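You operate a simulated robot arm through the tools that you are given. There is no shell and no other tool. Be economical: measure what you need, move in short steps, check, and stop when the job is done.

You are at the controls of a simulated robot arm. One attempt, no reset.

TASK
Take the blue drum filter and leave it on top of the small carton on the top of the black cabinet. Put the teal filter cartridge on the top of the black cabinet away on the upper shelf of the grey rack. Fetch the green filter cartridge from the desk top and stand it on the yellow plate. Take the green striped plate and put it on the top of the parts stand. Put the orange module on the brown valve block. Put the green module on top of the white filter cartridge on the drainer of the sink. Open the upper black drawer. The order is free. Set down upright: blue drum filter, teal filter cartridge, green filter cartridge, orange module, green module.

Only the result counts: the job must be done as asked and must still hold three seconds after the hand-in. Knocking over, shifting, dropping, spilling or breaking anything else fails it.

THE ROBOT
A 7-joint arm with a two-finger parallel gripper on a trunk, on a base that drives. Base frame: it is fixed to the floor where the robot stands at the start and does not move with it; the origin is under the middle of the robot, x ahead of it, y to its left, z up; the surface under the hand at the start is at about z = 900. Lengths are in mm, angles in degrees, forces in N, time in s.
With the tool pointing down near the work surface it reaches from about 260 to 720 mm from the robot's upright axis, wherever it stands. Its first joint turns from -166.0 to 166.0 degrees. Places, roughly: blue drum filter (6x6x6 cm) [500, 100, 900]; brown valve block [-3250, 4000, 1000]; green filter cartridge (5x5x9 cm) [-3500, -300, 900]; green module [-5250, 2500, 1000]; green striped plate (6x6x2 cm) [-5100, 2000, 800]; orange module [-5250, 2500, 1000]; small carton [750, 0, 1000]; teal filter cartridge (5x5x9 cm) [500, -100, 900]; top of the parts stand [-3700, 1100, 400]; upper black drawer [-3800, 1600, 700]; upper shelf of the grey rack [700, 3200, 1300]; white filter cartridge (5x5x9 cm) [-5100, 400, 900]; yellow plate (6x6x2 cm) [-3200, -500, 900]. Payload 1.57 kg.
The TCP is the grasp point between the finger pads, 30 mm short of the fingertips. In the tool frame z runs along the fingers and y along their closing line. The gripper opens to 80 mm. The fingers are 17 mm wide and 12 mm thick; the gripper's body (40 by 82 mm) begins 80 mm behind the TCP.
Orientation is told as [roll, pitch, yaw] about the base's x, y, z axes, in that order, counted from this pose: with the fingers straight down and closing along the base's y, the tool's x points along the base's -x, its y along +y and its z along -z.

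THE INTERFACE
- The arm moves only by the tool jog_arm. Its argument "steps" is a list of rows, each a list of 7 numbers: the turn, a rotation vector about the base's x, y, z in units of 120 degrees (1.0 is 120 degrees), then the shift along the base's x, y, z in units of 150 mm (1.0 is 150 mm), then the gripper command, from -1 (shut) to 1 (fully open), values between in proportion. In form: [[rx, ry, rz, dx, dy, dz, gripper], ...]. A call has 1 to 8 rows; each row is the pose to reach, as a shift and turn from the pose commanded when the call began. A call with a number of a shift or a turn outside -1 to 1 is refused whole. Each row takes 0.2 s and may step no farther than 50 mm and 8.6 degrees from the row before; otherwise, or with a gripper value out of range, the whole call is refused. A pose out of reach is approached as far as the arm can. The call stops where the force on the tool passes 40 N (or 10 N more than at its start, if that is more) or the arm is blocked; 0.2 s more then pass. The fingers move at their own pace (about 72 mm/s each) and stop on an object; they squeeze with about 27 N. The grip force told is the motor's: it shows also when the fingers shut on nothing. Time passes only in rows, and 0.2 s behind the last, so rows that repeat a pose let the fingers close. The reply holds the time, the measured pose of the TCP, the force on the tool along the base axes, the opening and the grip force, in the units named above and with some noise, with the torque about the TCP (base axes, N m) and any sound that the robot's microphone picked up, and new pictures: "show" is both (left out), scene, wrist or none.
- Cameras (640 x 400 px; columns grow to the right, rows downward): "scene" is now at [-8.6, 108.6, 1418.8]; the picture's right is [-0.34, -0.94, 0.00], its down [-0.55, 0.20, -0.81] and it looks along [0.76, -0.28, -0.58] (base axes); focal length 272 px, centre (320, 200). "wrist" rides on the gripper at [72, -7, -122] in the tool frame; the picture's right is [0.09, 1.00, 0.00], its down [-0.84, 0.08, -0.54] and it looks along [-0.54, 0.05, 0.84] (tool axes); focal length 238 px, centre (320, 200). There is no depth. A picture from a camera that has moved, and an enlarged one, comes with that camera's place and axes in the base frame and with its lens.
- raise_lower(by): slides the trunk up (or, below 0, down) by that many mm; the arm and the scene camera ride with it, the base frame stays. It gives what a move gives, with no picture.
- base_move(legs): drives the robot by 1 to 6 legs, each [ahead, left, turn to the left] in mm, mm and degrees, along the robot's own axes; the way and the turn of a leg run together, so that a leg with both is an arc; at most 1500 mm and 180 degrees a leg. The arm and the cameras ride along, it lands a little off, and it stops where it bumps. It gives what a move gives, and a new picture of the scene camera.
- turn_head(pan, tilt): turns the head with the scene camera to pan (to the left, within 86 degrees either way) and tilt (down, from -29 to 69), counted from straight ahead of the robot. It gives what a move gives, and a new picture of the scene camera.
- enlarge(camera, box): a new picture of the part [left, top, right, bottom] of that camera's present view, enlarged. No time passes.
- sign_off(): hands the job in; it is judged then, once.

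Work in short steps. Places have to be worked out from the pictures, the camera data and where the tool is seen: move nearer, look again, correct. Check each grasp and each placing, and mend what went wrong. You have 196 turns and 260 pictures in all, those below and enlarged ones among them. Open the gripper and draw the arm clear of the work before you hand the job in, unless the task says otherwise; then end with one line.

The tools are called as name(argument=value, ...) on one line, values as JSON. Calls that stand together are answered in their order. jog_arm: Moves the arm, as the interface text tells. Its arguments: {"type":"object","properties":{"steps":{"type":"array","items":{"type":"array","items":{"type":"number"}}},"show":{"type":"string","enum":["both","scene","wrist","none"]}},"required":["steps"]} The other tools are called the same way: raise_lower (by) slides the trunk up or down; base_move (legs) drives the base; turn_head (pan, tilt) turns the head that bears the scene camera; enlarge (camera, box) takes an enlarged picture of a part of a camera's view; sign_off () hands the job in.

At the start:

```text
clock: 0.0
tcp_pos: [410.2, 28.3, 1163.5]
ee_rot: [0.0, 0.1, 0.0]
ft_force: [-0.7, 0.2, 0.4]
wrist_torque: [-0.04, 0.03, -0.01]
opening: 79.9
finger_force: 0.0
trunk travel left (down, up): [-75.0, 40.0]
robot x, y, heading: [-0.2, -1.2, 0.1]
head pan, tilt: [-20.2, 35.8]
```

scene: 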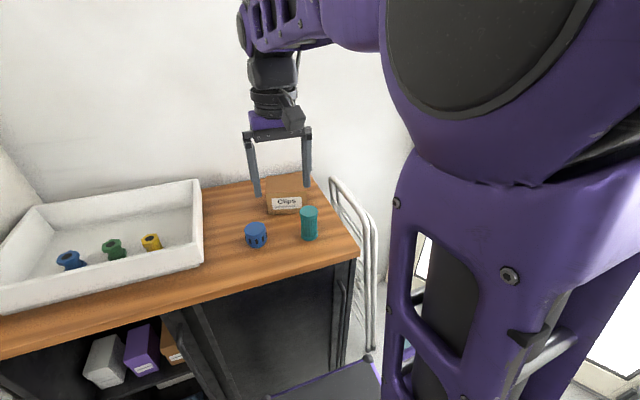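
wrist: 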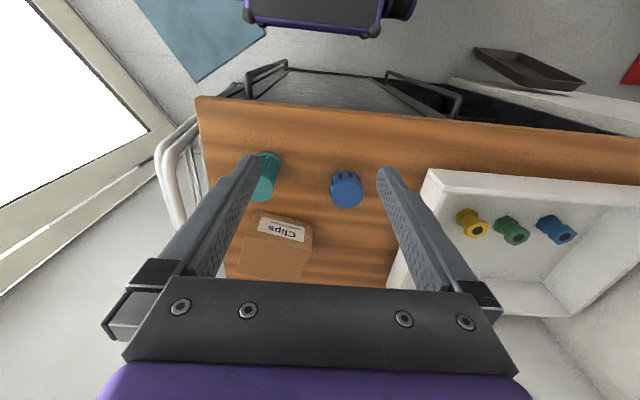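

The drum sits at about (539, 85) and the teal cartridge at about (520, -54). The carton's front is at x≈640 and its top at z≈960. I'll move above the drum first.

jog_arm(steps=[[0, 0, 0, 0.22, 0.095, -0.17, 1], [0, 0, 0, 0.44, 0.19, -0.35, 1], [0, 0, 0, 0.66, 0.285, -0.52, 1], [0, 0, 0, 0.86, 0.375, -0.7, 1]], show="both")

enlarge(camera="scene", box=[220, 140, 380, 260])

```text
clock: 1.0
tcp_pos: [540.0, 86.1, 1058.6]
ee_rot: [0.0, -0.2, -0.1]
ft_force: [0.4, -0.4, 1.0]
wrist_torque: [0.01, -0.04, 0.04]
opening: 80.4
finger_force: 0.1
trunk travel left (down, up): [-75.0, 40.0]
robot x, y, heading: [-1.5, -0.0, -0.1]
head pan, tilt: [-20.2, 35.8]
camera scene: at [-8.7, 108.5, 1418.9], right [-0.34, -0.94, 0.0], down [-0.55, 0.2, -0.81], along [0.76, -0.28, -0.58], focal length 272 px, centre (320, 200)
camera wrist: at [469.2, 79.5, 1180.1], right [-0.09, 1.0, 0.0], down [0.84, 0.08, 0.54], along [0.54, 0.05, -0.84], focal length 238 px, centre (320, 200)
```

scene: 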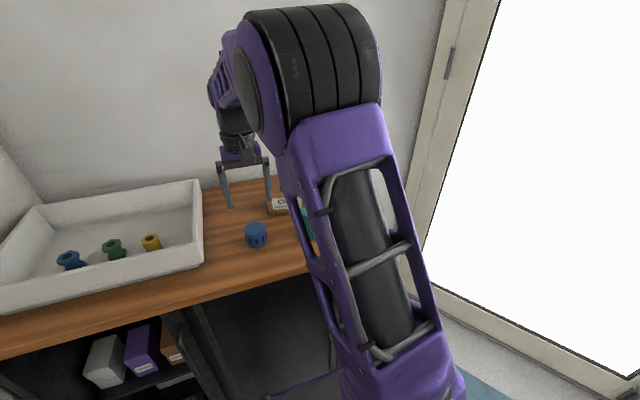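
wrist: 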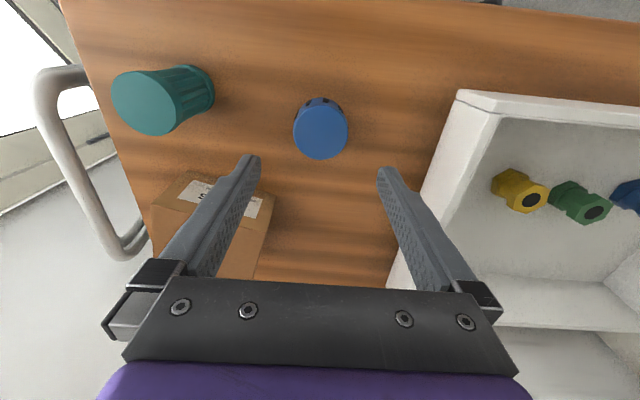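

```text
3.33 times, centred on (300, 200) of scene
camera zoom: at [-8.7, 108.5, 1418.9], right [-0.34, -0.94, 0.0], down [-0.55, 0.2, -0.81], along [0.76, -0.28, -0.58], focal length 905 px, centre (387, 200)
```

zoom: 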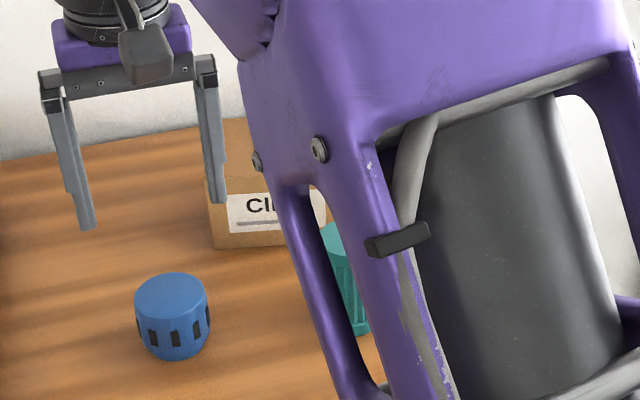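

The drum is right under the TCP at about (540, 87). I'll go down to z≈934 and close.

jog_arm(steps=[[0, 0, 0, 0, 0.005, -0.3, 1], [0, 0, 0, 0, 0.005, -0.6, 1], [0, 0, 0, 0, 0.005, -0.83, 1], [0, 0, 0, 0, 0.005, -0.83, -1], [0, 0, 0, 0, 0.005, -0.83, -1], [0, 0, 0, 0, 0.005, -0.83, -1]], show="wrist")

```text
clock: 2.4
tcp_pos: [540.0, 86.0, 933.3]
ee_rot: [-0.1, 0.0, 0.0]
ft_force: [-0.7, -0.4, -1.0]
wrist_torque: [0.01, 0.01, 0.02]
opening: 52.7
finger_force: 26.6
trunk travel left (down, up): [-75.0, 40.0]
robot x, y, heading: [3.1, 3.7, -0.3]
head pan, tilt: [-20.2, 35.8]
camera wrist: at [468.6, 79.7, 1056.6], right [-0.09, 1.0, 0.0], down [0.84, 0.08, 0.54], along [0.54, 0.05, -0.84], focal length 238 px, centre (320, 200)
```

wrist: 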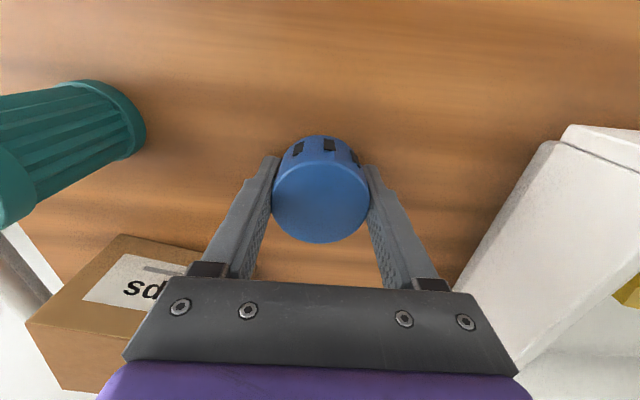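

The drum is held at 52.7 mm. I'll lift it and look at the carton.

jog_arm(steps=[[0, 0, 0, 0, 0, 0.3, -1], [0, 0, 0, 0, 0, 0.6, -1], [0, 0, 0, 0, 0, 0.95, -1], [0, 0, 0, -0.2, -0.1, 1, -1], [0, 0, 0, -0.5, -0.2, 1, -1]], show="both")

enlarge(camera="wrist", box=[60, 100, 380, 300])

enlarge(camera="scene", box=[240, 150, 340, 250])

```text
refused: row 3 steps farther than a row can; nothing moved
```

```text
2.00 times, centred on (220, 200) of wrist
camera zoom: at [468.6, 79.7, 1056.6], right [-0.09, 1.0, 0.0], down [0.84, 0.08, 0.54], along [0.54, 0.05, -0.84], focal length 477 px, centre (520, 200)
```

zoom: 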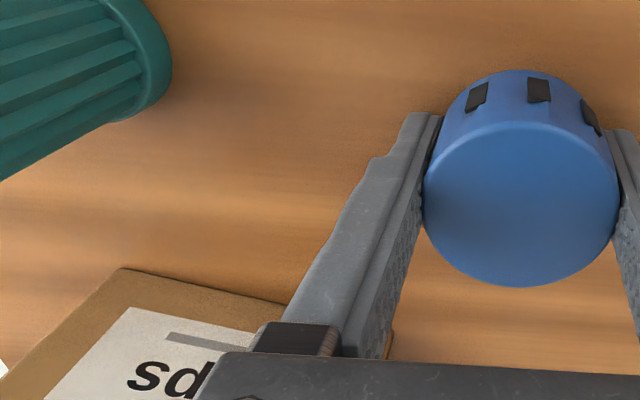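

```text
4.00 times, centred on (290, 200) of scene
camera zoom: at [-8.6, 108.6, 1418.8], right [-0.34, -0.94, 0.0], down [-0.55, 0.2, -0.81], along [0.76, -0.28, -0.58], focal length 1086 px, centre (440, 200)
```

zoom: 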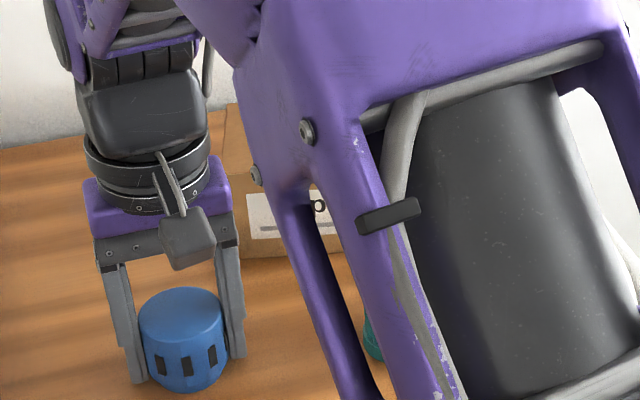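

That call was refused because one step was too long, so I'll repeat it with shorter steps.

jog_arm(steps=[[0, 0, 0, 0, 0, 0.3, -1], [0, 0, 0, 0, 0, 0.6, -1], [0, 0, 0, 0, 0, 0.9, -1], [0, 0, 0, -0.3, -0.1, 1, -1], [0, 0, 0, -0.5, -0.3, 1, -1], [0, 0, 0, -0.5, -0.6, 1, -1]], show="wrist")

```text
clock: 3.8
tcp_pos: [463.6, -4.4, 1085.1]
ee_rot: [0.0, -0.1, 0.0]
ft_force: [0.7, -0.6, -0.8]
wrist_torque: [-0.01, -0.02, -0.02]
opening: 52.7
finger_force: 27.1
trunk travel left (down, up): [-75.0, 40.0]
robot x, y, heading: [-2.4, -0.3, -0.0]
head pan, tilt: [-20.2, 35.8]
camera wrist: at [392.5, -10.1, 1206.5], right [-0.09, 1.0, 0.0], down [0.84, 0.08, 0.54], along [0.54, 0.05, -0.84], focal length 238 px, centre (320, 200)
```

wrist: 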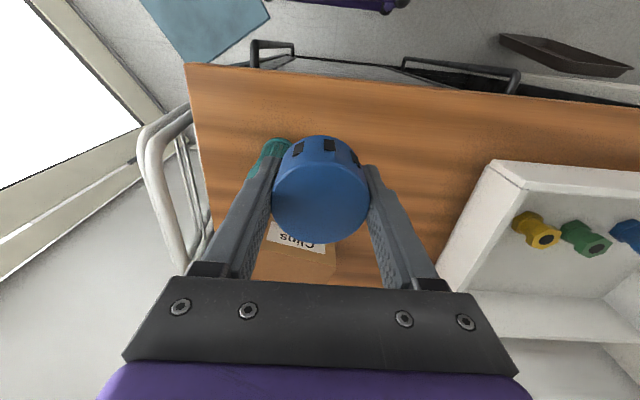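

I need the carton's depth and height, so I'll look with the scene camera.

enlarge(camera="scene", box=[210, 140, 370, 240])

```text
4.00 times, centred on (290, 190) of scene
camera zoom: at [-8.7, 108.8, 1418.8], right [-0.34, -0.94, 0.0], down [-0.55, 0.2, -0.81], along [0.76, -0.28, -0.58], focal length 1086 px, centre (440, 240)
```

zoom: 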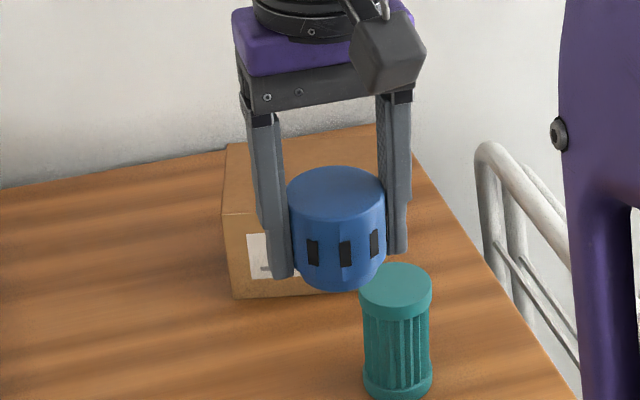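

The carton top is at about z=980, centred near (687, -31). I'll carry the drum over it.

jog_arm(steps=[[0, 0, 0, 0.3, -0.05, 0, -1], [0, 0, 0, 0.6, -0.1, 0, -1], [0, 0, 0, 0.9, -0.15, 0, -1]], show="none")

jog_arm(steps=[[0, 0, 0, 0.3, -0.02, -0.1, -1], [0, 0, 0, 0.56, -0.02, -0.2, -1]], show="both")

```text
clock: 4.6
tcp_pos: [599.2, -27.0, 1083.6]
ee_rot: [0.0, 0.1, 0.1]
ft_force: [0.1, -0.8, -0.1]
wrist_torque: [-0.02, -0.01, 0.0]
opening: 52.3
finger_force: 26.9
trunk travel left (down, up): [-75.0, 40.0]
robot x, y, heading: [2.5, 0.0, -0.2]
head pan, tilt: [-20.2, 35.8]
```

```text
clock: 5.2
tcp_pos: [682.0, -30.9, 1054.1]
ee_rot: [0.0, 0.2, 0.0]
ft_force: [0.1, 0.4, -0.4]
wrist_torque: [0.03, 0.01, 0.01]
opening: 52.3
finger_force: 27.0
trunk travel left (down, up): [-75.0, 40.0]
robot x, y, heading: [-3.9, 2.2, 0.0]
head pan, tilt: [-20.2, 35.8]
camera scene: at [-8.5, 108.6, 1418.9], right [-0.34, -0.94, 0.0], down [-0.55, 0.2, -0.81], along [0.76, -0.28, -0.58], focal length 272 px, centre (320, 200)
camera wrist: at [611.5, -37.2, 1175.2], right [-0.09, 1.0, 0.0], down [0.84, 0.08, 0.54], along [0.54, 0.05, -0.84], focal length 238 px, centre (320, 200)
```

scene: 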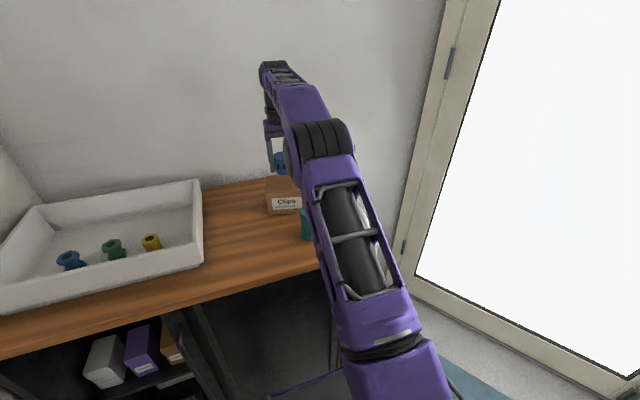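
wrist: 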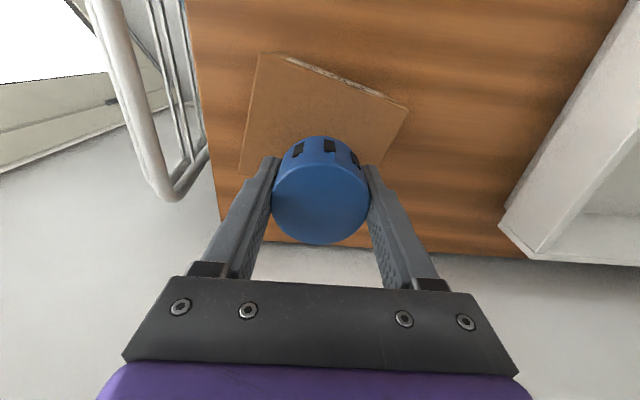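

The drum is over the carton's middle. I'll lower it to just above the top and watch the force.

jog_arm(steps=[[0, 0, 0, 0, 0, -0.13, -1], [0, 0, 0, 0, 0, -0.2, -1], [0, 0, 0, 0, 0, -0.24, -1]], show="wrist")

```text
clock: 6.0
tcp_pos: [683.2, -29.8, 1018.3]
ee_rot: [0.0, 0.0, 0.0]
ft_force: [0.4, 0.1, -0.8]
wrist_torque: [0.01, -0.02, 0.0]
opening: 52.6
finger_force: 26.9
trunk travel left (down, up): [-75.0, 40.0]
robot x, y, heading: [0.1, 1.8, 0.1]
head pan, tilt: [-20.2, 35.8]
camera wrist: at [611.7, -36.6, 1140.0], right [-0.09, 1.0, 0.0], down [0.84, 0.08, 0.54], along [0.54, 0.05, -0.84], focal length 238 px, centre (320, 200)
```

wrist: 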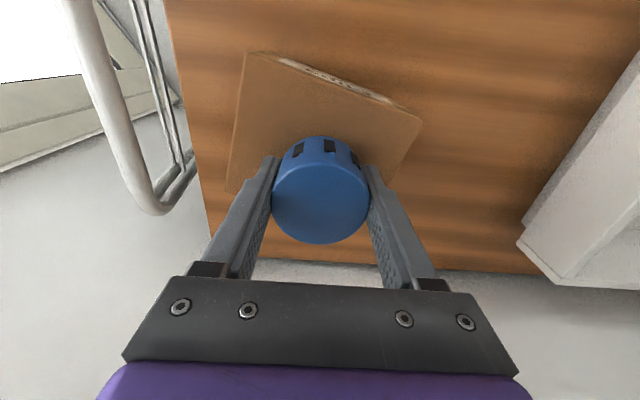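

Next I'll go down in small steps until I feel contact.

jog_arm(steps=[[0, 0, 0, 0, 0, -0.015, -1], [0, 0, 0, 0, 0, -0.027, -1]], show="none")

jog_arm(steps=[[0, 0, 0, 0, 0, -0.007, -1], [0, 0, 0, 0, 0, -0.014, -1]], show="none")

```text
clock: 6.6
tcp_pos: [682.7, -30.3, 1015.3]
ee_rot: [-0.1, 0.0, 0.0]
ft_force: [0.7, 0.9, 0.0]
wrist_torque: [-0.02, 0.01, -0.01]
opening: 52.5
finger_force: 26.8
trunk travel left (down, up): [-75.0, 40.0]
robot x, y, heading: [1.8, 0.7, -0.0]
head pan, tilt: [-20.2, 35.8]
```

```text
clock: 7.2
tcp_pos: [683.9, -31.2, 1014.0]
ee_rot: [-0.1, -0.1, 0.0]
ft_force: [-0.7, -0.7, 8.5]
wrist_torque: [-0.06, 0.08, 0.0]
opening: 52.5
finger_force: 27.6
trunk travel left (down, up): [-75.0, 40.0]
robot x, y, heading: [-0.0, 0.3, -0.0]
head pan, tilt: [-20.2, 35.8]
```

I felt contact at 8.5 N. I'll release and rise.

jog_arm(steps=[[0, 0, 0, 0, 0, 0.005, 1], [0, 0, 0, 0, 0, 0.005, 1], [0, 0, 0, 0, 0, 0.1, 1], [0, 0, 0, 0, 0, 0.4, 1], [0, 0, 0, 0, 0, 0.7, 1]], show="wrist")

```text
clock: 8.4
tcp_pos: [674.9, -28.8, 1116.4]
ee_rot: [0.0, 0.0, -0.1]
ft_force: [0.2, -0.5, 0.6]
wrist_torque: [0.0, 0.04, -0.01]
opening: 80.2
finger_force: 0.1
out of reach, approached as far as the arm can: row 5
trunk travel left (down, up): [-75.0, 40.0]
robot x, y, heading: [-1.1, -0.1, 0.2]
head pan, tilt: [-20.2, 35.8]
camera wrist: at [603.1, -34.7, 1238.3], right [-0.09, 1.0, 0.0], down [0.84, 0.08, 0.54], along [0.54, 0.05, -0.84], focal length 238 px, centre (320, 200)
```

wrist: 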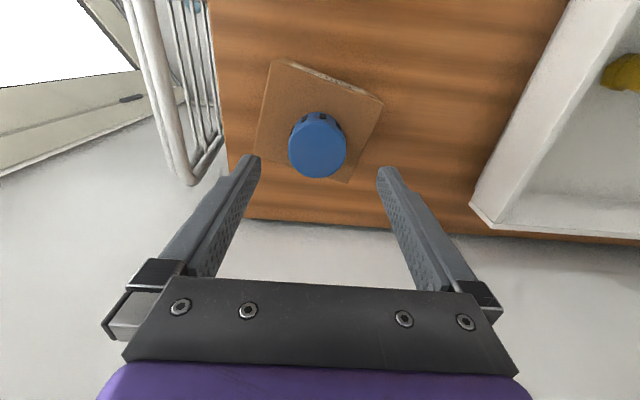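

The drum stands centred on the carton. Before I choose a grasp for the teal cartridge, I'll look at the rack with the head.

turn_head(pan=76, tilt=8)

enlarge(camera="scene", box=[240, 130, 400, 230])

```text
clock: 10.1
tcp_pos: [674.6, -28.5, 1116.2]
ee_rot: [0.0, 0.0, 0.0]
ft_force: [0.4, -0.5, -0.1]
wrist_torque: [0.0, -0.03, -0.01]
opening: 80.0
finger_force: 0.0
trunk travel left (down, up): [-75.0, 40.0]
robot x, y, heading: [2.2, 0.5, 0.2]
head pan, tilt: [76.0, 8.0]
camera scene: at [-68.3, 228.6, 1463.4], right [0.97, -0.24, 0.0], down [-0.03, -0.14, -0.99], along [0.24, 0.96, -0.14], focal length 272 px, centre (320, 200)
```

scene: 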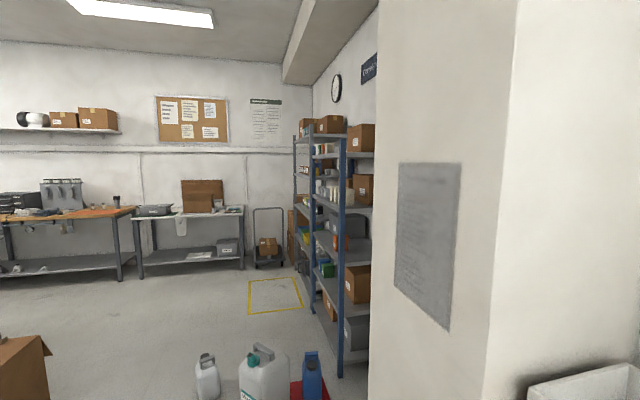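

```text
4.00 times, centred on (320, 180) of scene
camera zoom: at [-68.3, 228.6, 1463.4], right [0.97, -0.24, 0.0], down [-0.03, -0.14, -0.99], along [0.24, 0.96, -0.14], focal length 1086 px, centre (320, 280)
```

zoom: 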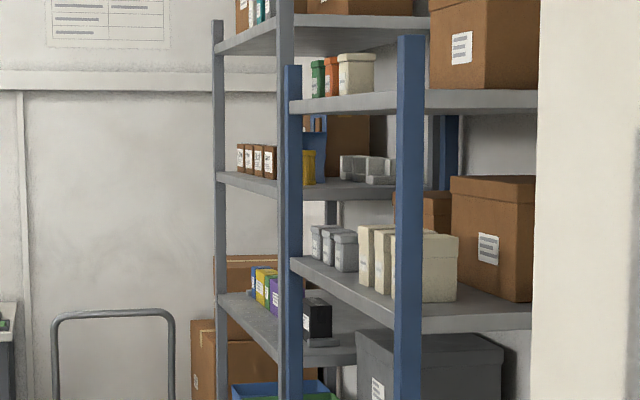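

The grey rack's shelf at z≈1300 has about 400 mm of clearance above it and must be reached from the aisle. A grasp tilted forward 45° will suit both pick and place, so I'll back off and tilt the tool.

jog_arm(steps=[[0, -0.0625, 0, -0.17, 0, 0, 1], [0, -0.125, 0, -0.34, 0, 0, 1], [0, -0.1875, 0, -0.5, 0, 0, 1], [0, -0.25, 0, -0.67, 0, 0, 1], [0, -0.3125, 0, -0.84, 0, 0, 1], [0, -0.375, 0, -1, 0, 0, 1]], show="none")

jog_arm(steps=[[0, 0, 0, -0.25, -0.05, -0.1, 1], [0, 0, 0, -0.5, -0.1, -0.25, 1], [0, 0, 0, -0.6, -0.14, -0.45, 1]], show="wrist")

turn_head(pan=-10, tilt=40)

```text
clock: 11.5
tcp_pos: [524.9, -28.9, 1116.3]
ee_rot: [0.0, -45.1, 0.0]
ft_force: [0.2, -0.3, 0.5]
wrist_torque: [0.0, 0.05, -0.02]
opening: 80.0
finger_force: 0.2
trunk travel left (down, up): [-75.0, 40.0]
robot x, y, heading: [-1.0, 2.0, -0.1]
head pan, tilt: [76.0, 8.0]
```

```text
clock: 12.3
tcp_pos: [435.5, -49.5, 1047.3]
ee_rot: [-0.1, -45.1, 0.1]
ft_force: [-0.2, -0.8, -0.9]
wrist_torque: [-0.03, 0.02, 0.0]
opening: 79.8
finger_force: 0.0
trunk travel left (down, up): [-75.0, 40.0]
robot x, y, heading: [-1.0, -1.6, -0.0]
head pan, tilt: [76.0, 8.0]
camera wrist: at [299.1, -55.2, 1083.5], right [-0.07, 1.0, -0.07], down [0.21, 0.08, 0.97], along [0.98, 0.05, -0.21], focal length 238 px, centre (320, 200)
```

wrist: 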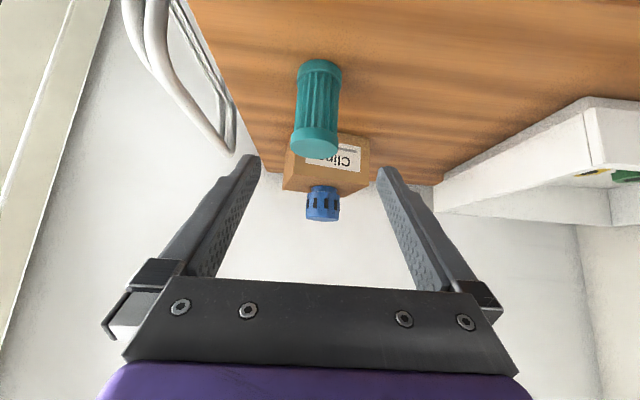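

```text
clock: 13.9
tcp_pos: [435.8, -48.9, 1050.1]
ee_rot: [0.0, -45.2, -0.1]
ft_force: [-0.3, 0.1, 0.5]
wrist_torque: [-0.02, -0.01, 0.03]
opening: 80.1
finger_force: 0.1
trunk travel left (down, up): [-75.0, 40.0]
robot x, y, heading: [2.9, -1.4, -0.1]
head pan, tilt: [-10.0, 40.0]
camera scene: at [-22.0, 189.2, 1413.0], right [0.59, -0.81, 0.0], down [-0.52, -0.38, -0.77], along [0.62, 0.45, -0.64], focal length 272 px, centre (320, 200)
```

scene: 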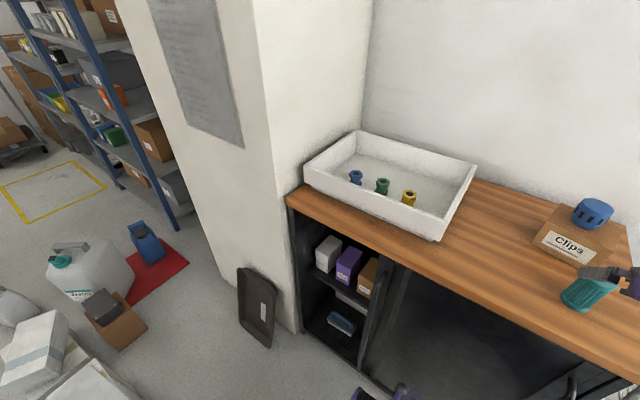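

The teal cartridge is near (515, -52). I'll slide along the tool axis around it and close.

jog_arm(steps=[[0, 0, 0, 0, -0.02, -0.09, 1], [0, 0, 0, 0.18, -0.02, -0.27, 1], [0, 0, 0, 0.36, -0.02, -0.45, 1], [0, 0, 0, 0.53, -0.02, -0.61, 1], [0, 0, 0, 0.53, -0.02, -0.61, -1], [0, 0, 0, 0.53, -0.02, -0.61, -1], [0, 0, 0, 0.53, -0.02, -0.61, -1]], show="wrist")

```text
clock: 15.5
tcp_pos: [516.2, -51.2, 957.2]
ee_rot: [0.0, -45.0, 0.0]
ft_force: [-0.3, 0.2, -0.1]
wrist_torque: [0.01, 0.0, 0.0]
opening: 0.0
finger_force: 18.2
trunk travel left (down, up): [-75.0, 40.0]
robot x, y, heading: [-3.9, 1.5, -0.1]
head pan, tilt: [-10.0, 40.0]
camera wrist: at [379.1, -58.4, 992.4], right [-0.07, 1.0, -0.07], down [0.21, 0.08, 0.97], along [0.98, 0.05, -0.21], focal length 238 px, centre (320, 200)
```

wrist: 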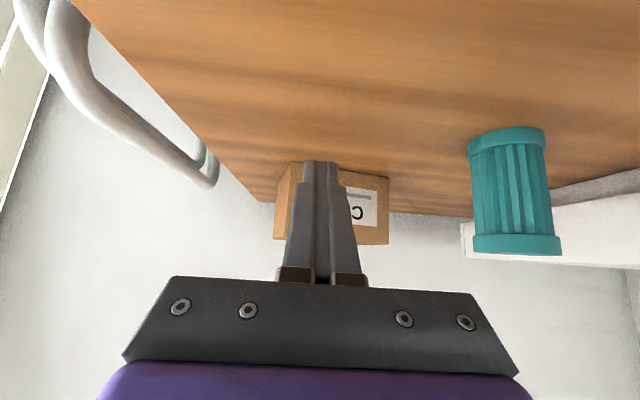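

The fingers closed on nothing, and the teal cartridge now appears farther toward +y. I'll open and look at the scene.

jog_arm(steps=[[0, 0, 0, 0, 0, 0, 1], [0, 0, 0, -0.2, 0, 0.2, 1], [0, 0, 0, -0.4, 0, 0.4, 1], [0, 0, 0, -0.55, 0, 0.6, 1]], show="both")

```text
clock: 16.7
tcp_pos: [430.2, 58.9, 1038.2]
ee_rot: [2.4, -43.8, 13.6]
ft_force: [0.3, 0.4, 0.5]
wrist_torque: [0.04, -0.01, 0.04]
opening: 80.4
finger_force: 0.0
trunk travel left (down, up): [-75.0, 40.0]
robot x, y, heading: [3.9, -1.5, -0.1]
head pan, tilt: [-10.0, 40.0]
stopped in row 4: the arm was blocked; the commanded pose is now the measured one
camera scene: at [-10.5, 110.0, 1412.0], right [-0.33, -0.94, 0.0], down [-0.61, 0.22, -0.76], along [0.72, -0.25, -0.65], focal length 272 px, centre (320, 200)
camera wrist: at [302.1, 15.4, 1075.4], right [-0.33, 0.94, -0.03], down [0.21, 0.11, 0.97], along [0.92, 0.31, -0.23], focal length 238 px, centre (320, 200)
```

scene: 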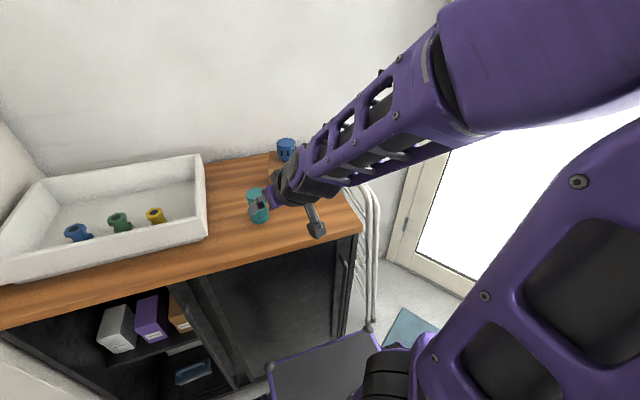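
wrist: 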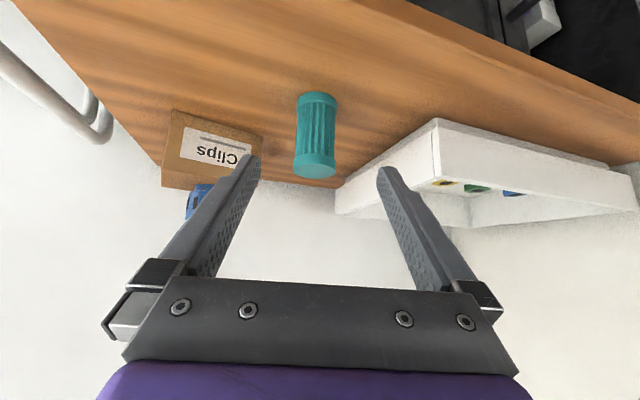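

The arm was jostled to (430, 59) with a 13.6° yaw, and the cartridge now stands at about (532, 85), which is nearly on the tool's axis. First I'll remove the roll and check that the arm follows.

jog_arm(steps=[[-0.014, -0.0034, -0.014, 0, 0, 0, 1], [-0.014, -0.0034, -0.014, 0, 0, 0, 1]], show="wrist")

```text
clock: 17.3
tcp_pos: [431.0, 59.1, 1038.4]
ee_rot: [0.0, -44.0, 13.7]
ft_force: [-0.6, 0.4, -0.4]
wrist_torque: [0.0, 0.0, 0.0]
opening: 80.2
finger_force: 0.1
trunk travel left (down, up): [-75.0, 40.0]
robot x, y, heading: [1.4, -0.1, -0.1]
head pan, tilt: [-10.0, 40.0]
camera wrist: at [300.2, 21.0, 1076.1], right [-0.3, 0.95, -0.06], down [0.2, 0.13, 0.97], along [0.93, 0.28, -0.23], focal length 238 px, centre (320, 200)
```

wrist: 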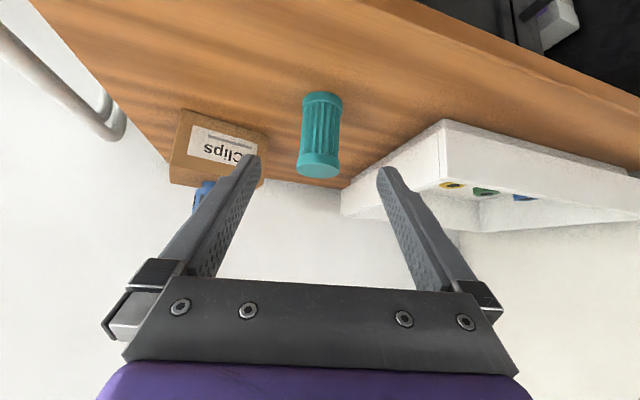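

The cartridge is at about (530, 86). I'll slide around it with the fingers open and check before closing.

jog_arm(steps=[[0, 0, 0, 0.13, 0.035, 0, 1], [0, 0, 0, 0.31, 0.083, -0.18, 1], [0, 0, 0, 0.49, 0.13, -0.36, 1], [0, 0, 0, 0.66, 0.176, -0.54, 1]], show="wrist")

```text
clock: 18.5
tcp_pos: [530.7, -83.2, 959.2]
ee_rot: [0.5, -44.2, -5.3]
ft_force: [-0.4, 0.2, 0.2]
wrist_torque: [0.04, 0.0, 0.03]
opening: 80.1
finger_force: 0.1
trunk travel left (down, up): [-75.0, 40.0]
robot x, y, heading: [-0.7, -0.9, -0.1]
head pan, tilt: [-10.0, 40.0]
stopped in row 4: the arm was blocked; the commanded pose is now the measured one
camera wrist: at [395.0, -78.3, 996.2], right [0.02, 1.0, -0.06], down [0.23, 0.05, 0.97], along [0.97, -0.03, -0.23], focal length 238 px, centre (320, 200)
```

wrist: 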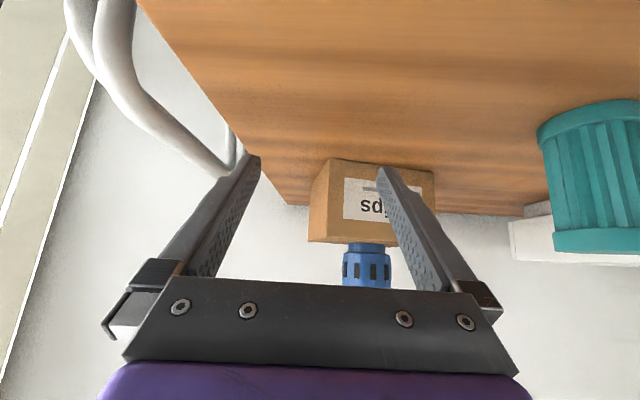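

The arm sways sideways in this low tilted pose, though nothing has fallen. I'll rise straight up in small steps and return the tool to vertical.

jog_arm(steps=[[0, 0.03, 0, 0, 0, 0.15, 1], [0, 0.06, 0, 0, 0, 0.3, 1]], show="none")

jog_arm(steps=[[0, 0.05, 0, 0, 0, 0.25, 1], [0, 0.1, 0, 0, 0, 0.5, 1], [0, 0.15, 0, 0, 0, 0.6, 1]], show="scene")

```text
clock: 19.1
tcp_pos: [530.6, -88.5, 987.7]
ee_rot: [-2.2, -39.4, -4.4]
ft_force: [-0.5, 0.1, 0.4]
wrist_torque: [-0.01, -0.02, -0.02]
opening: 79.8
finger_force: 0.0
out of reach, approached as far as the arm can: row 1, 2
trunk travel left (down, up): [-75.0, 40.0]
robot x, y, heading: [-0.2, 2.1, 0.1]
head pan, tilt: [-10.0, 40.0]
```

```text
clock: 19.9
tcp_pos: [530.2, -89.4, 1078.4]
ee_rot: [-2.0, -19.0, -3.9]
ft_force: [0.2, 0.1, -0.1]
wrist_torque: [-0.05, 0.01, 0.01]
opening: 80.0
finger_force: 0.0
trunk travel left (down, up): [-75.0, 40.0]
robot x, y, heading: [-1.4, -3.5, -0.2]
head pan, tilt: [-10.0, 40.0]
camera scene: at [-7.1, 124.3, 1412.5], right [-0.17, -0.98, 0.0], down [-0.63, 0.11, -0.77], along [0.75, -0.13, -0.64], focal length 272 px, centre (320, 200)
```

scene: 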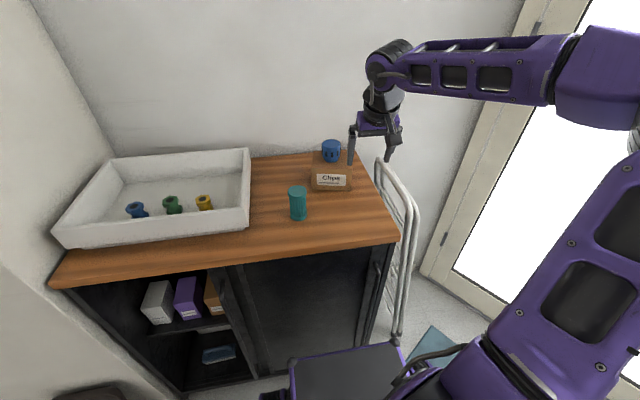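

The cartridge is still upright at (531, 89) and the drum is intact. I'll bring the tool back to vertical near the start pose, then back the base off so the tilted pose is well within reach.

jog_arm(steps=[[0.004, 0.05, 0.008, 0, 0, 0.2, 1], [0.008, 0.1, 0.016, 0, 0.0, 0.45, 1], [0.013, 0.14, 0.024, -0.2, 0.1, 0.57, 1], [0.017, 0.158, 0.032, -0.4, 0.3, 0.57, 1], [0.017, 0.158, 0.032, -0.6, 0.5, 0.57, 1], [0.017, 0.158, 0.032, -0.8, 0.7, 0.57, 1]], show="none")

base_move(legs=[[-180, 0, 0]])

```text
clock: 21.3
tcp_pos: [411.0, 15.4, 1162.8]
ee_rot: [-0.6, -0.1, -0.3]
ft_force: [0.8, -0.1, 0.4]
wrist_torque: [-0.02, 0.0, -0.01]
opening: 80.2
finger_force: 0.0
trunk travel left (down, up): [-75.0, 40.0]
robot x, y, heading: [1.0, 0.2, -0.0]
head pan, tilt: [-10.0, 40.0]
```

```text
clock: 22.8
tcp_pos: [232.9, 15.6, 1162.8]
ee_rot: [-0.5, -0.1, -0.3]
ft_force: [1.3, 0.1, 0.4]
wrist_torque: [0.0, 0.0, -0.02]
opening: 80.0
finger_force: 0.1
trunk travel left (down, up): [-75.0, 40.0]
robot x, y, heading: [-177.2, 1.3, 0.0]
head pan, tilt: [-10.0, 40.0]
camera scene: at [-186.4, 123.9, 1412.5], right [-0.17, -0.98, 0.0], down [-0.63, 0.11, -0.77], along [0.75, -0.13, -0.64], focal length 272 px, centre (320, 200)
```

scene: 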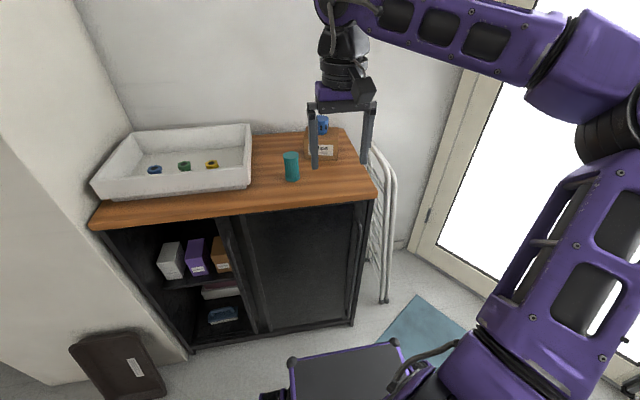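

Now I'll tilt to 45° while moving forward toward the cartridge's line.

jog_arm(steps=[[0.004, -0.0625, 0.003, 0.15, 0.08, 0, 1], [0.004, -0.125, 0.003, 0.3, 0.16, 0, 1], [0.004, -0.1875, 0.003, 0.45, 0.24, 0, 1], [0.004, -0.25, 0.003, 0.6, 0.32, 0, 1], [0.004, -0.3125, 0.003, 0.75, 0.4, 0, 1], [0.004, -0.375, 0.003, 0.9, 0.48, 0, 1]], show="none")

jog_arm(steps=[[0, 0, 0, 0.2, 0, -0.2, 1], [0, 0, 0, 0.35, 0, -0.4, 1], [0, 0, 0, 0.5, 0, -0.6, 1]], show="wrist")

```text
clock: 24.2
tcp_pos: [367.8, 87.9, 1163.7]
ee_rot: [0.1, -45.2, 0.0]
ft_force: [0.0, -0.2, 0.2]
wrist_torque: [0.03, -0.01, 0.02]
opening: 80.1
finger_force: 0.0
trunk travel left (down, up): [-75.0, 40.0]
robot x, y, heading: [-177.5, 4.8, -0.1]
head pan, tilt: [-10.0, 40.0]
```

```text
clock: 25.0
tcp_pos: [442.3, 87.5, 1072.2]
ee_rot: [0.0, -45.1, -0.1]
ft_force: [-0.1, 0.6, 0.0]
wrist_torque: [-0.01, -0.02, 0.02]
opening: 79.9
finger_force: 0.1
trunk travel left (down, up): [-75.0, 40.0]
robot x, y, heading: [-178.7, -2.2, -0.1]
head pan, tilt: [-10.0, 40.0]
camera wrist: at [306.5, 81.5, 1107.8], right [-0.06, 1.0, -0.06], down [0.21, 0.08, 0.98], along [0.98, 0.05, -0.21], focal length 238 px, centre (320, 200)
```

wrist: 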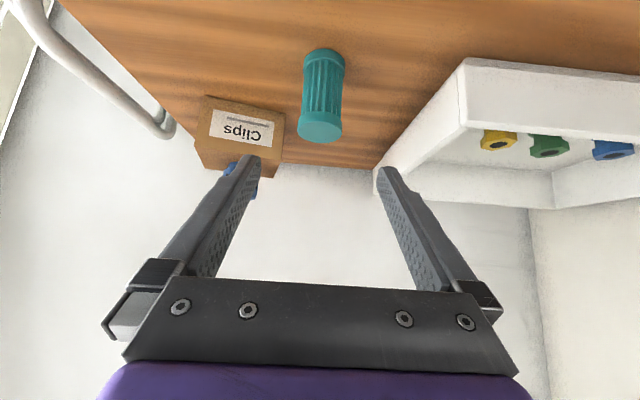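

The arm follows properly now, and the cartridge is at about (528, 88). I'll slide onto it.

jog_arm(steps=[[0, 0, 0, 0, 0, -0.2, 1], [0, 0, 0, 0.18, 0, -0.38, 1], [0, 0, 0, 0.36, 0, -0.56, 1], [0, 0, 0, 0.57, 0, -0.77, 1]], show="wrist")

```text
clock: 26.0
tcp_pos: [528.2, 87.6, 957.1]
ee_rot: [0.2, -45.1, -0.1]
ft_force: [-0.2, 0.5, 1.1]
wrist_torque: [0.02, 0.03, -0.05]
opening: 80.1
finger_force: 0.1
trunk travel left (down, up): [-75.0, 40.0]
robot x, y, heading: [-181.3, 3.8, -0.1]
head pan, tilt: [-10.0, 40.0]
camera wrist: at [391.5, 81.6, 991.7], right [-0.06, 1.0, -0.07], down [0.21, 0.08, 0.98], along [0.98, 0.05, -0.21], focal length 238 px, centre (320, 200)
```

wrist: 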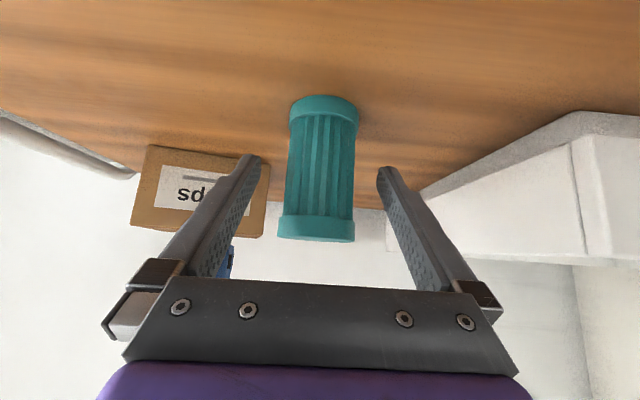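

The cartridge is centred between the fingers, so I'll close and lift.

jog_arm(steps=[[0, 0, 0, 0, 0, 0, -1], [0, 0, 0, 0, 0, 0, -1], [0, 0, 0, 0, 0, 0, -1], [0, 0, 0, 0, 0, 0.02, -1], [0, 0, 0, 0, 0, 0.2, -1], [0, 0, 0, 0, 0, 0.5, -1], [0, 0, 0, -0.1, 0, 0.8, -1]], show="wrist")

```text
clock: 27.6
tcp_pos: [513.7, 86.9, 1076.3]
ee_rot: [0.1, -44.9, -0.2]
ft_force: [-0.3, 0.0, -0.4]
wrist_torque: [-0.01, 0.01, 0.02]
opening: 46.4
finger_force: 26.6
trunk travel left (down, up): [-75.0, 40.0]
robot x, y, heading: [-182.4, 0.6, -0.4]
head pan, tilt: [-10.0, 40.0]
camera wrist: at [376.9, 81.0, 1111.9], right [-0.06, 1.0, -0.07], down [0.21, 0.08, 0.97], along [0.98, 0.05, -0.21], focal length 238 px, centre (320, 200)
```

wrist: 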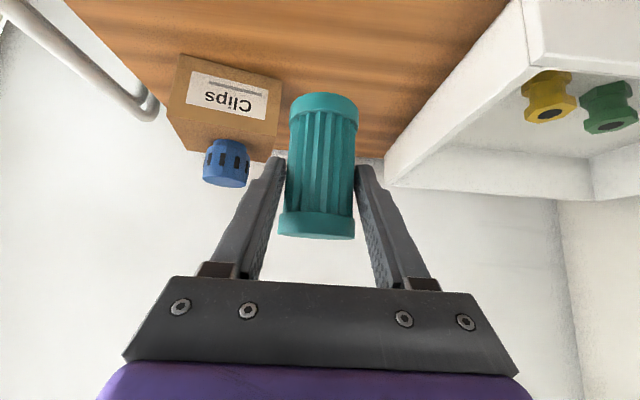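

The teal cartridge is held at 46.4 mm. I'll pull the arm in, then survey the floor to the left before driving.

jog_arm(steps=[[0, 0, 0, -0.3, 0, 0.1, -1], [0, 0, 0, -0.6, 0, 0.2, -1], [0, 0, 0, -0.85, 0, 0.4, -1], [0, 0, 0, -1, 0, 0.5, -1]], show="none")

turn_head(pan=80, tilt=30)

```text
clock: 28.6
tcp_pos: [361.3, 87.7, 1152.5]
ee_rot: [0.0, -45.0, -0.2]
ft_force: [-0.5, 0.3, -0.5]
wrist_torque: [-0.03, 0.03, 0.01]
opening: 46.3
finger_force: 26.7
trunk travel left (down, up): [-75.0, 40.0]
robot x, y, heading: [-179.5, 2.1, -0.1]
head pan, tilt: [-10.0, 40.0]
```

```text
clock: 30.3
tcp_pos: [362.6, 87.7, 1153.7]
ee_rot: [-0.1, -45.1, 0.0]
ft_force: [-0.5, 0.4, -0.6]
wrist_torque: [0.0, 0.01, 0.01]
opening: 46.0
finger_force: 26.7
trunk travel left (down, up): [-75.0, 40.0]
robot x, y, heading: [-177.3, -1.0, -0.2]
head pan, tilt: [80.0, 30.0]
camera scene: at [-254.4, 227.7, 1427.8], right [0.98, -0.17, 0.0], down [-0.09, -0.49, -0.87], along [0.15, 0.85, -0.5], focal length 272 px, centre (320, 200)
```

scene: 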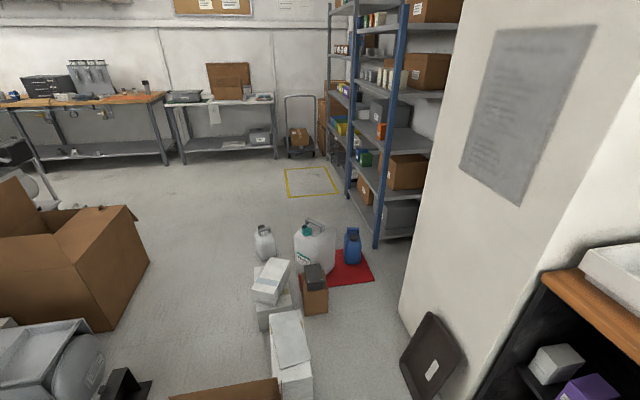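

There is clutter on the floor. I'll look more steeply to find a corridor.

turn_head(pan=86, tilt=60)

```text
clock: 31.2
tcp_pos: [363.7, 86.3, 1154.1]
ee_rot: [0.0, -45.1, -0.1]
ft_force: [0.2, 0.5, -1.0]
wrist_torque: [-0.02, 0.0, 0.01]
opening: 46.4
finger_force: 27.0
trunk travel left (down, up): [-75.0, 40.0]
robot x, y, heading: [-176.1, 0.3, 0.0]
head pan, tilt: [85.9, 60.0]
camera scene: at [-265.5, 205.2, 1385.8], right [1.0, -0.07, 0.0], down [-0.06, -0.86, -0.5], along [0.04, 0.5, -0.87], focal length 272 px, centre (320, 200)
```

scene: 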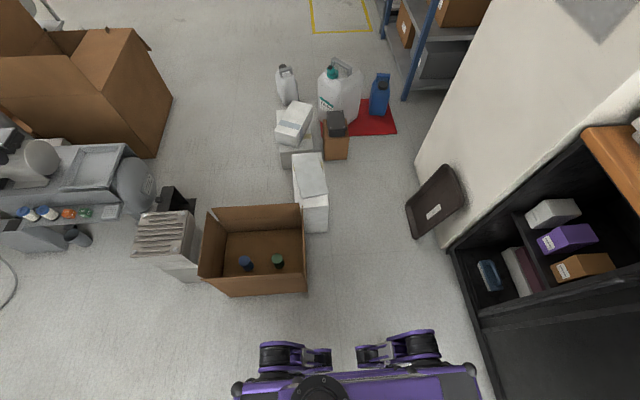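

Clutter walls off the direct way at y 500–1900, from x≈-850 to 300. I'll turn left 90° here and look toward -x for a way round.

base_move(legs=[[0, 0, 90]])

turn_head(pan=60, tilt=25)

```text
clock: 35.5
tcp_pos: [-261.3, 543.2, 1153.4]
ee_rot: [-0.1, -45.1, 89.3]
ft_force: [-0.5, 0.2, -1.0]
wrist_torque: [0.0, 0.01, -0.01]
opening: 46.4
finger_force: 26.9
trunk travel left (down, up): [-75.0, 40.0]
robot x, y, heading: [-177.8, -5.5, 89.3]
head pan, tilt: [85.9, 60.0]
camera scene: at [-387.5, -84.4, 1385.8], right [0.08, 1.0, 0.0], down [0.86, -0.07, -0.5], along [-0.5, 0.04, -0.87], focal length 272 px, centre (320, 200)
```

scene: 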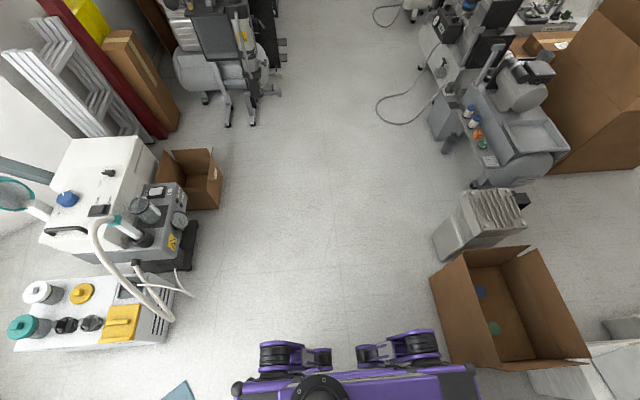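

```text
clock: 36.5
tcp_pos: [-261.3, 542.6, 1152.4]
ee_rot: [0.0, -45.1, 89.4]
ft_force: [-0.6, 0.0, -0.6]
wrist_torque: [-0.03, -0.03, -0.02]
opening: 46.3
finger_force: 27.2
trunk travel left (down, up): [-75.0, 40.0]
robot x, y, heading: [-184.6, -1.3, 89.1]
head pan, tilt: [60.0, 25.0]
camera scene: at [-400.4, -42.9, 1435.7], right [0.51, 0.86, 0.0], down [0.36, -0.22, -0.91], along [-0.78, 0.46, -0.42], focal length 272 px, centre (320, 200)
```

scene: 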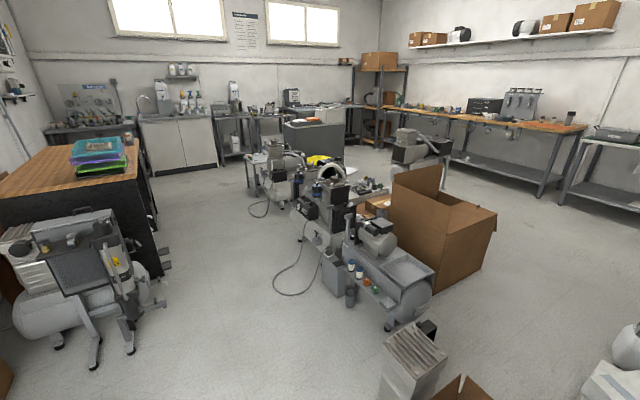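

The way is west along a corridor at y≈100, then round the central equipment. I'll turn west and advance, then re-check.

base_move(legs=[[-100, 0, 0], [0, 0, 90.8], [600, -170, 0]])

turn_head(pan=0, tilt=40)

```text
clock: 44.8
tcp_pos: [-1320.7, -32.1, 1153.4]
ee_rot: [0.0, -45.2, -179.4]
ft_force: [-0.5, 0.0, -0.3]
wrist_torque: [0.01, 0.0, 0.0]
opening: 46.0
finger_force: 26.9
trunk travel left (down, up): [-75.0, 40.0]
robot x, y, heading: [-778.3, 63.0, -179.3]
head pan, tilt: [60.0, 25.0]
camera scene: at [-734.6, -158.7, 1435.8], right [-0.87, 0.49, 0.0], down [0.21, 0.37, -0.91], along [-0.44, -0.79, -0.42], focal length 272 px, centre (320, 200)
```

scene: 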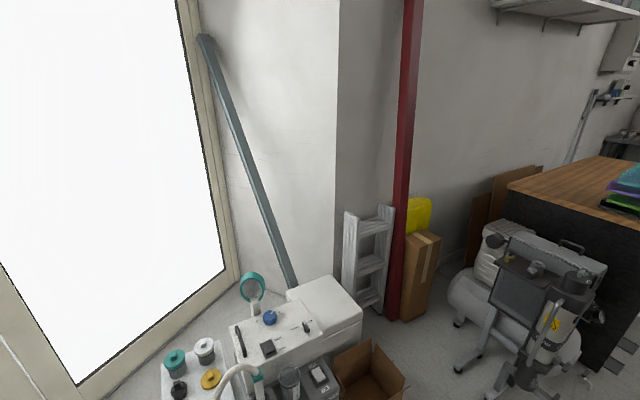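

```text
clock: 46.1
tcp_pos: [-1321.7, -31.8, 1152.7]
ee_rot: [-0.1, -45.1, -179.4]
ft_force: [-0.7, -1.3, -1.6]
wrist_torque: [-0.01, -0.02, 0.02]
opening: 45.9
finger_force: 27.1
trunk travel left (down, up): [-75.0, 40.0]
robot x, y, heading: [-784.0, 60.1, -179.4]
head pan, tilt: [0.0, 40.0]
camera scene: at [-774.6, -79.5, 1412.5], right [-0.01, 1.0, 0.0], down [0.64, 0.01, -0.77], along [-0.77, -0.01, -0.64], focal length 272 px, centre (320, 200)
```

scene: 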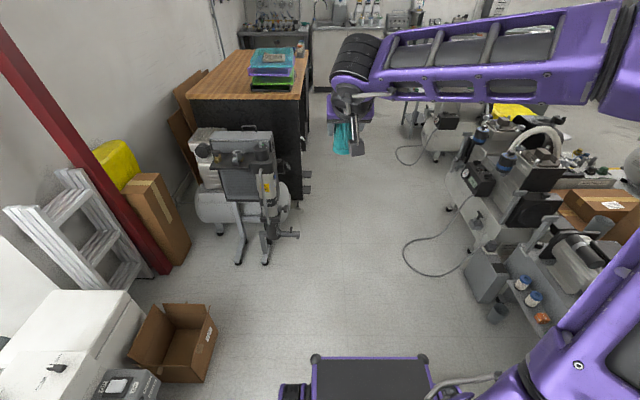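

The corridor is clear between the desk side (y≈-250) and the hose (y≈460). I'll drive on at y≈105.

base_move(legs=[[500, -50, -0.6], [1500, 0, 0]])

turn_head(pan=-40, tilt=30)

```text
clock: 56.1
tcp_pos: [-3324.0, 28.4, 1153.6]
ee_rot: [0.1, -45.1, 179.5]
ft_force: [-1.4, 0.2, -0.4]
wrist_torque: [0.01, -0.04, 0.03]
opening: 45.1
finger_force: 27.3
trunk travel left (down, up): [-75.0, 40.0]
robot x, y, heading: [-2784.6, 111.6, 179.7]
head pan, tilt: [0.0, 40.0]
camera scene: at [-2778.2, -28.0, 1412.5], right [0.01, 1.0, 0.0], down [0.64, 0.0, -0.77], along [-0.77, 0.0, -0.64], focal length 272 px, centre (320, 200)
```

scene: 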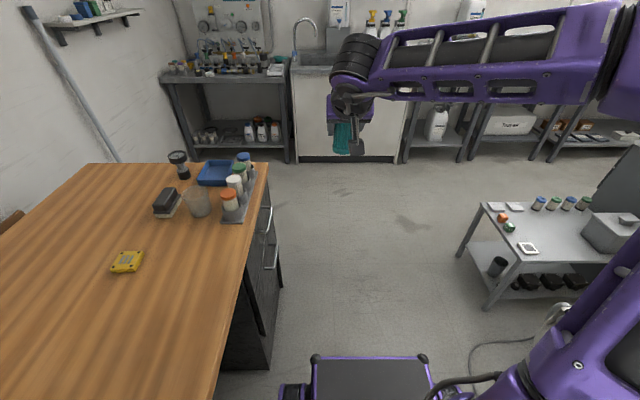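

```text
clock: 57.1
tcp_pos: [-3324.6, 29.5, 1153.9]
ee_rot: [0.0, -45.2, 179.5]
ft_force: [-0.4, 0.4, -0.5]
wrist_torque: [0.01, -0.02, 0.0]
opening: 44.9
finger_force: 27.7
trunk travel left (down, up): [-75.0, 40.0]
robot x, y, heading: [-2777.2, 111.3, 179.6]
head pan, tilt: [-40.0, 30.0]
camera scene: at [-2762.2, 30.0, 1427.8], right [0.65, 0.76, 0.0], down [0.38, -0.32, -0.87], along [-0.66, 0.56, -0.5], focal length 272 px, centre (320, 200)
```

scene: 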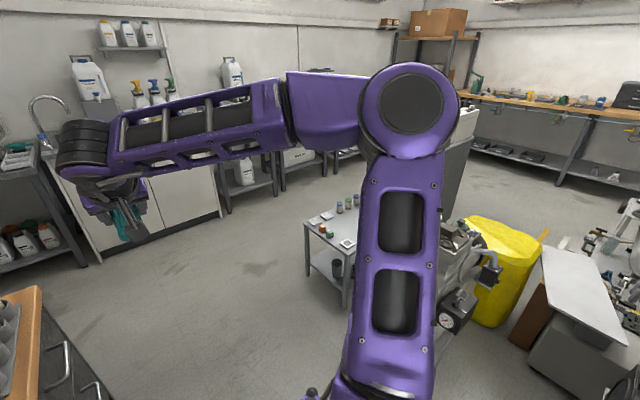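

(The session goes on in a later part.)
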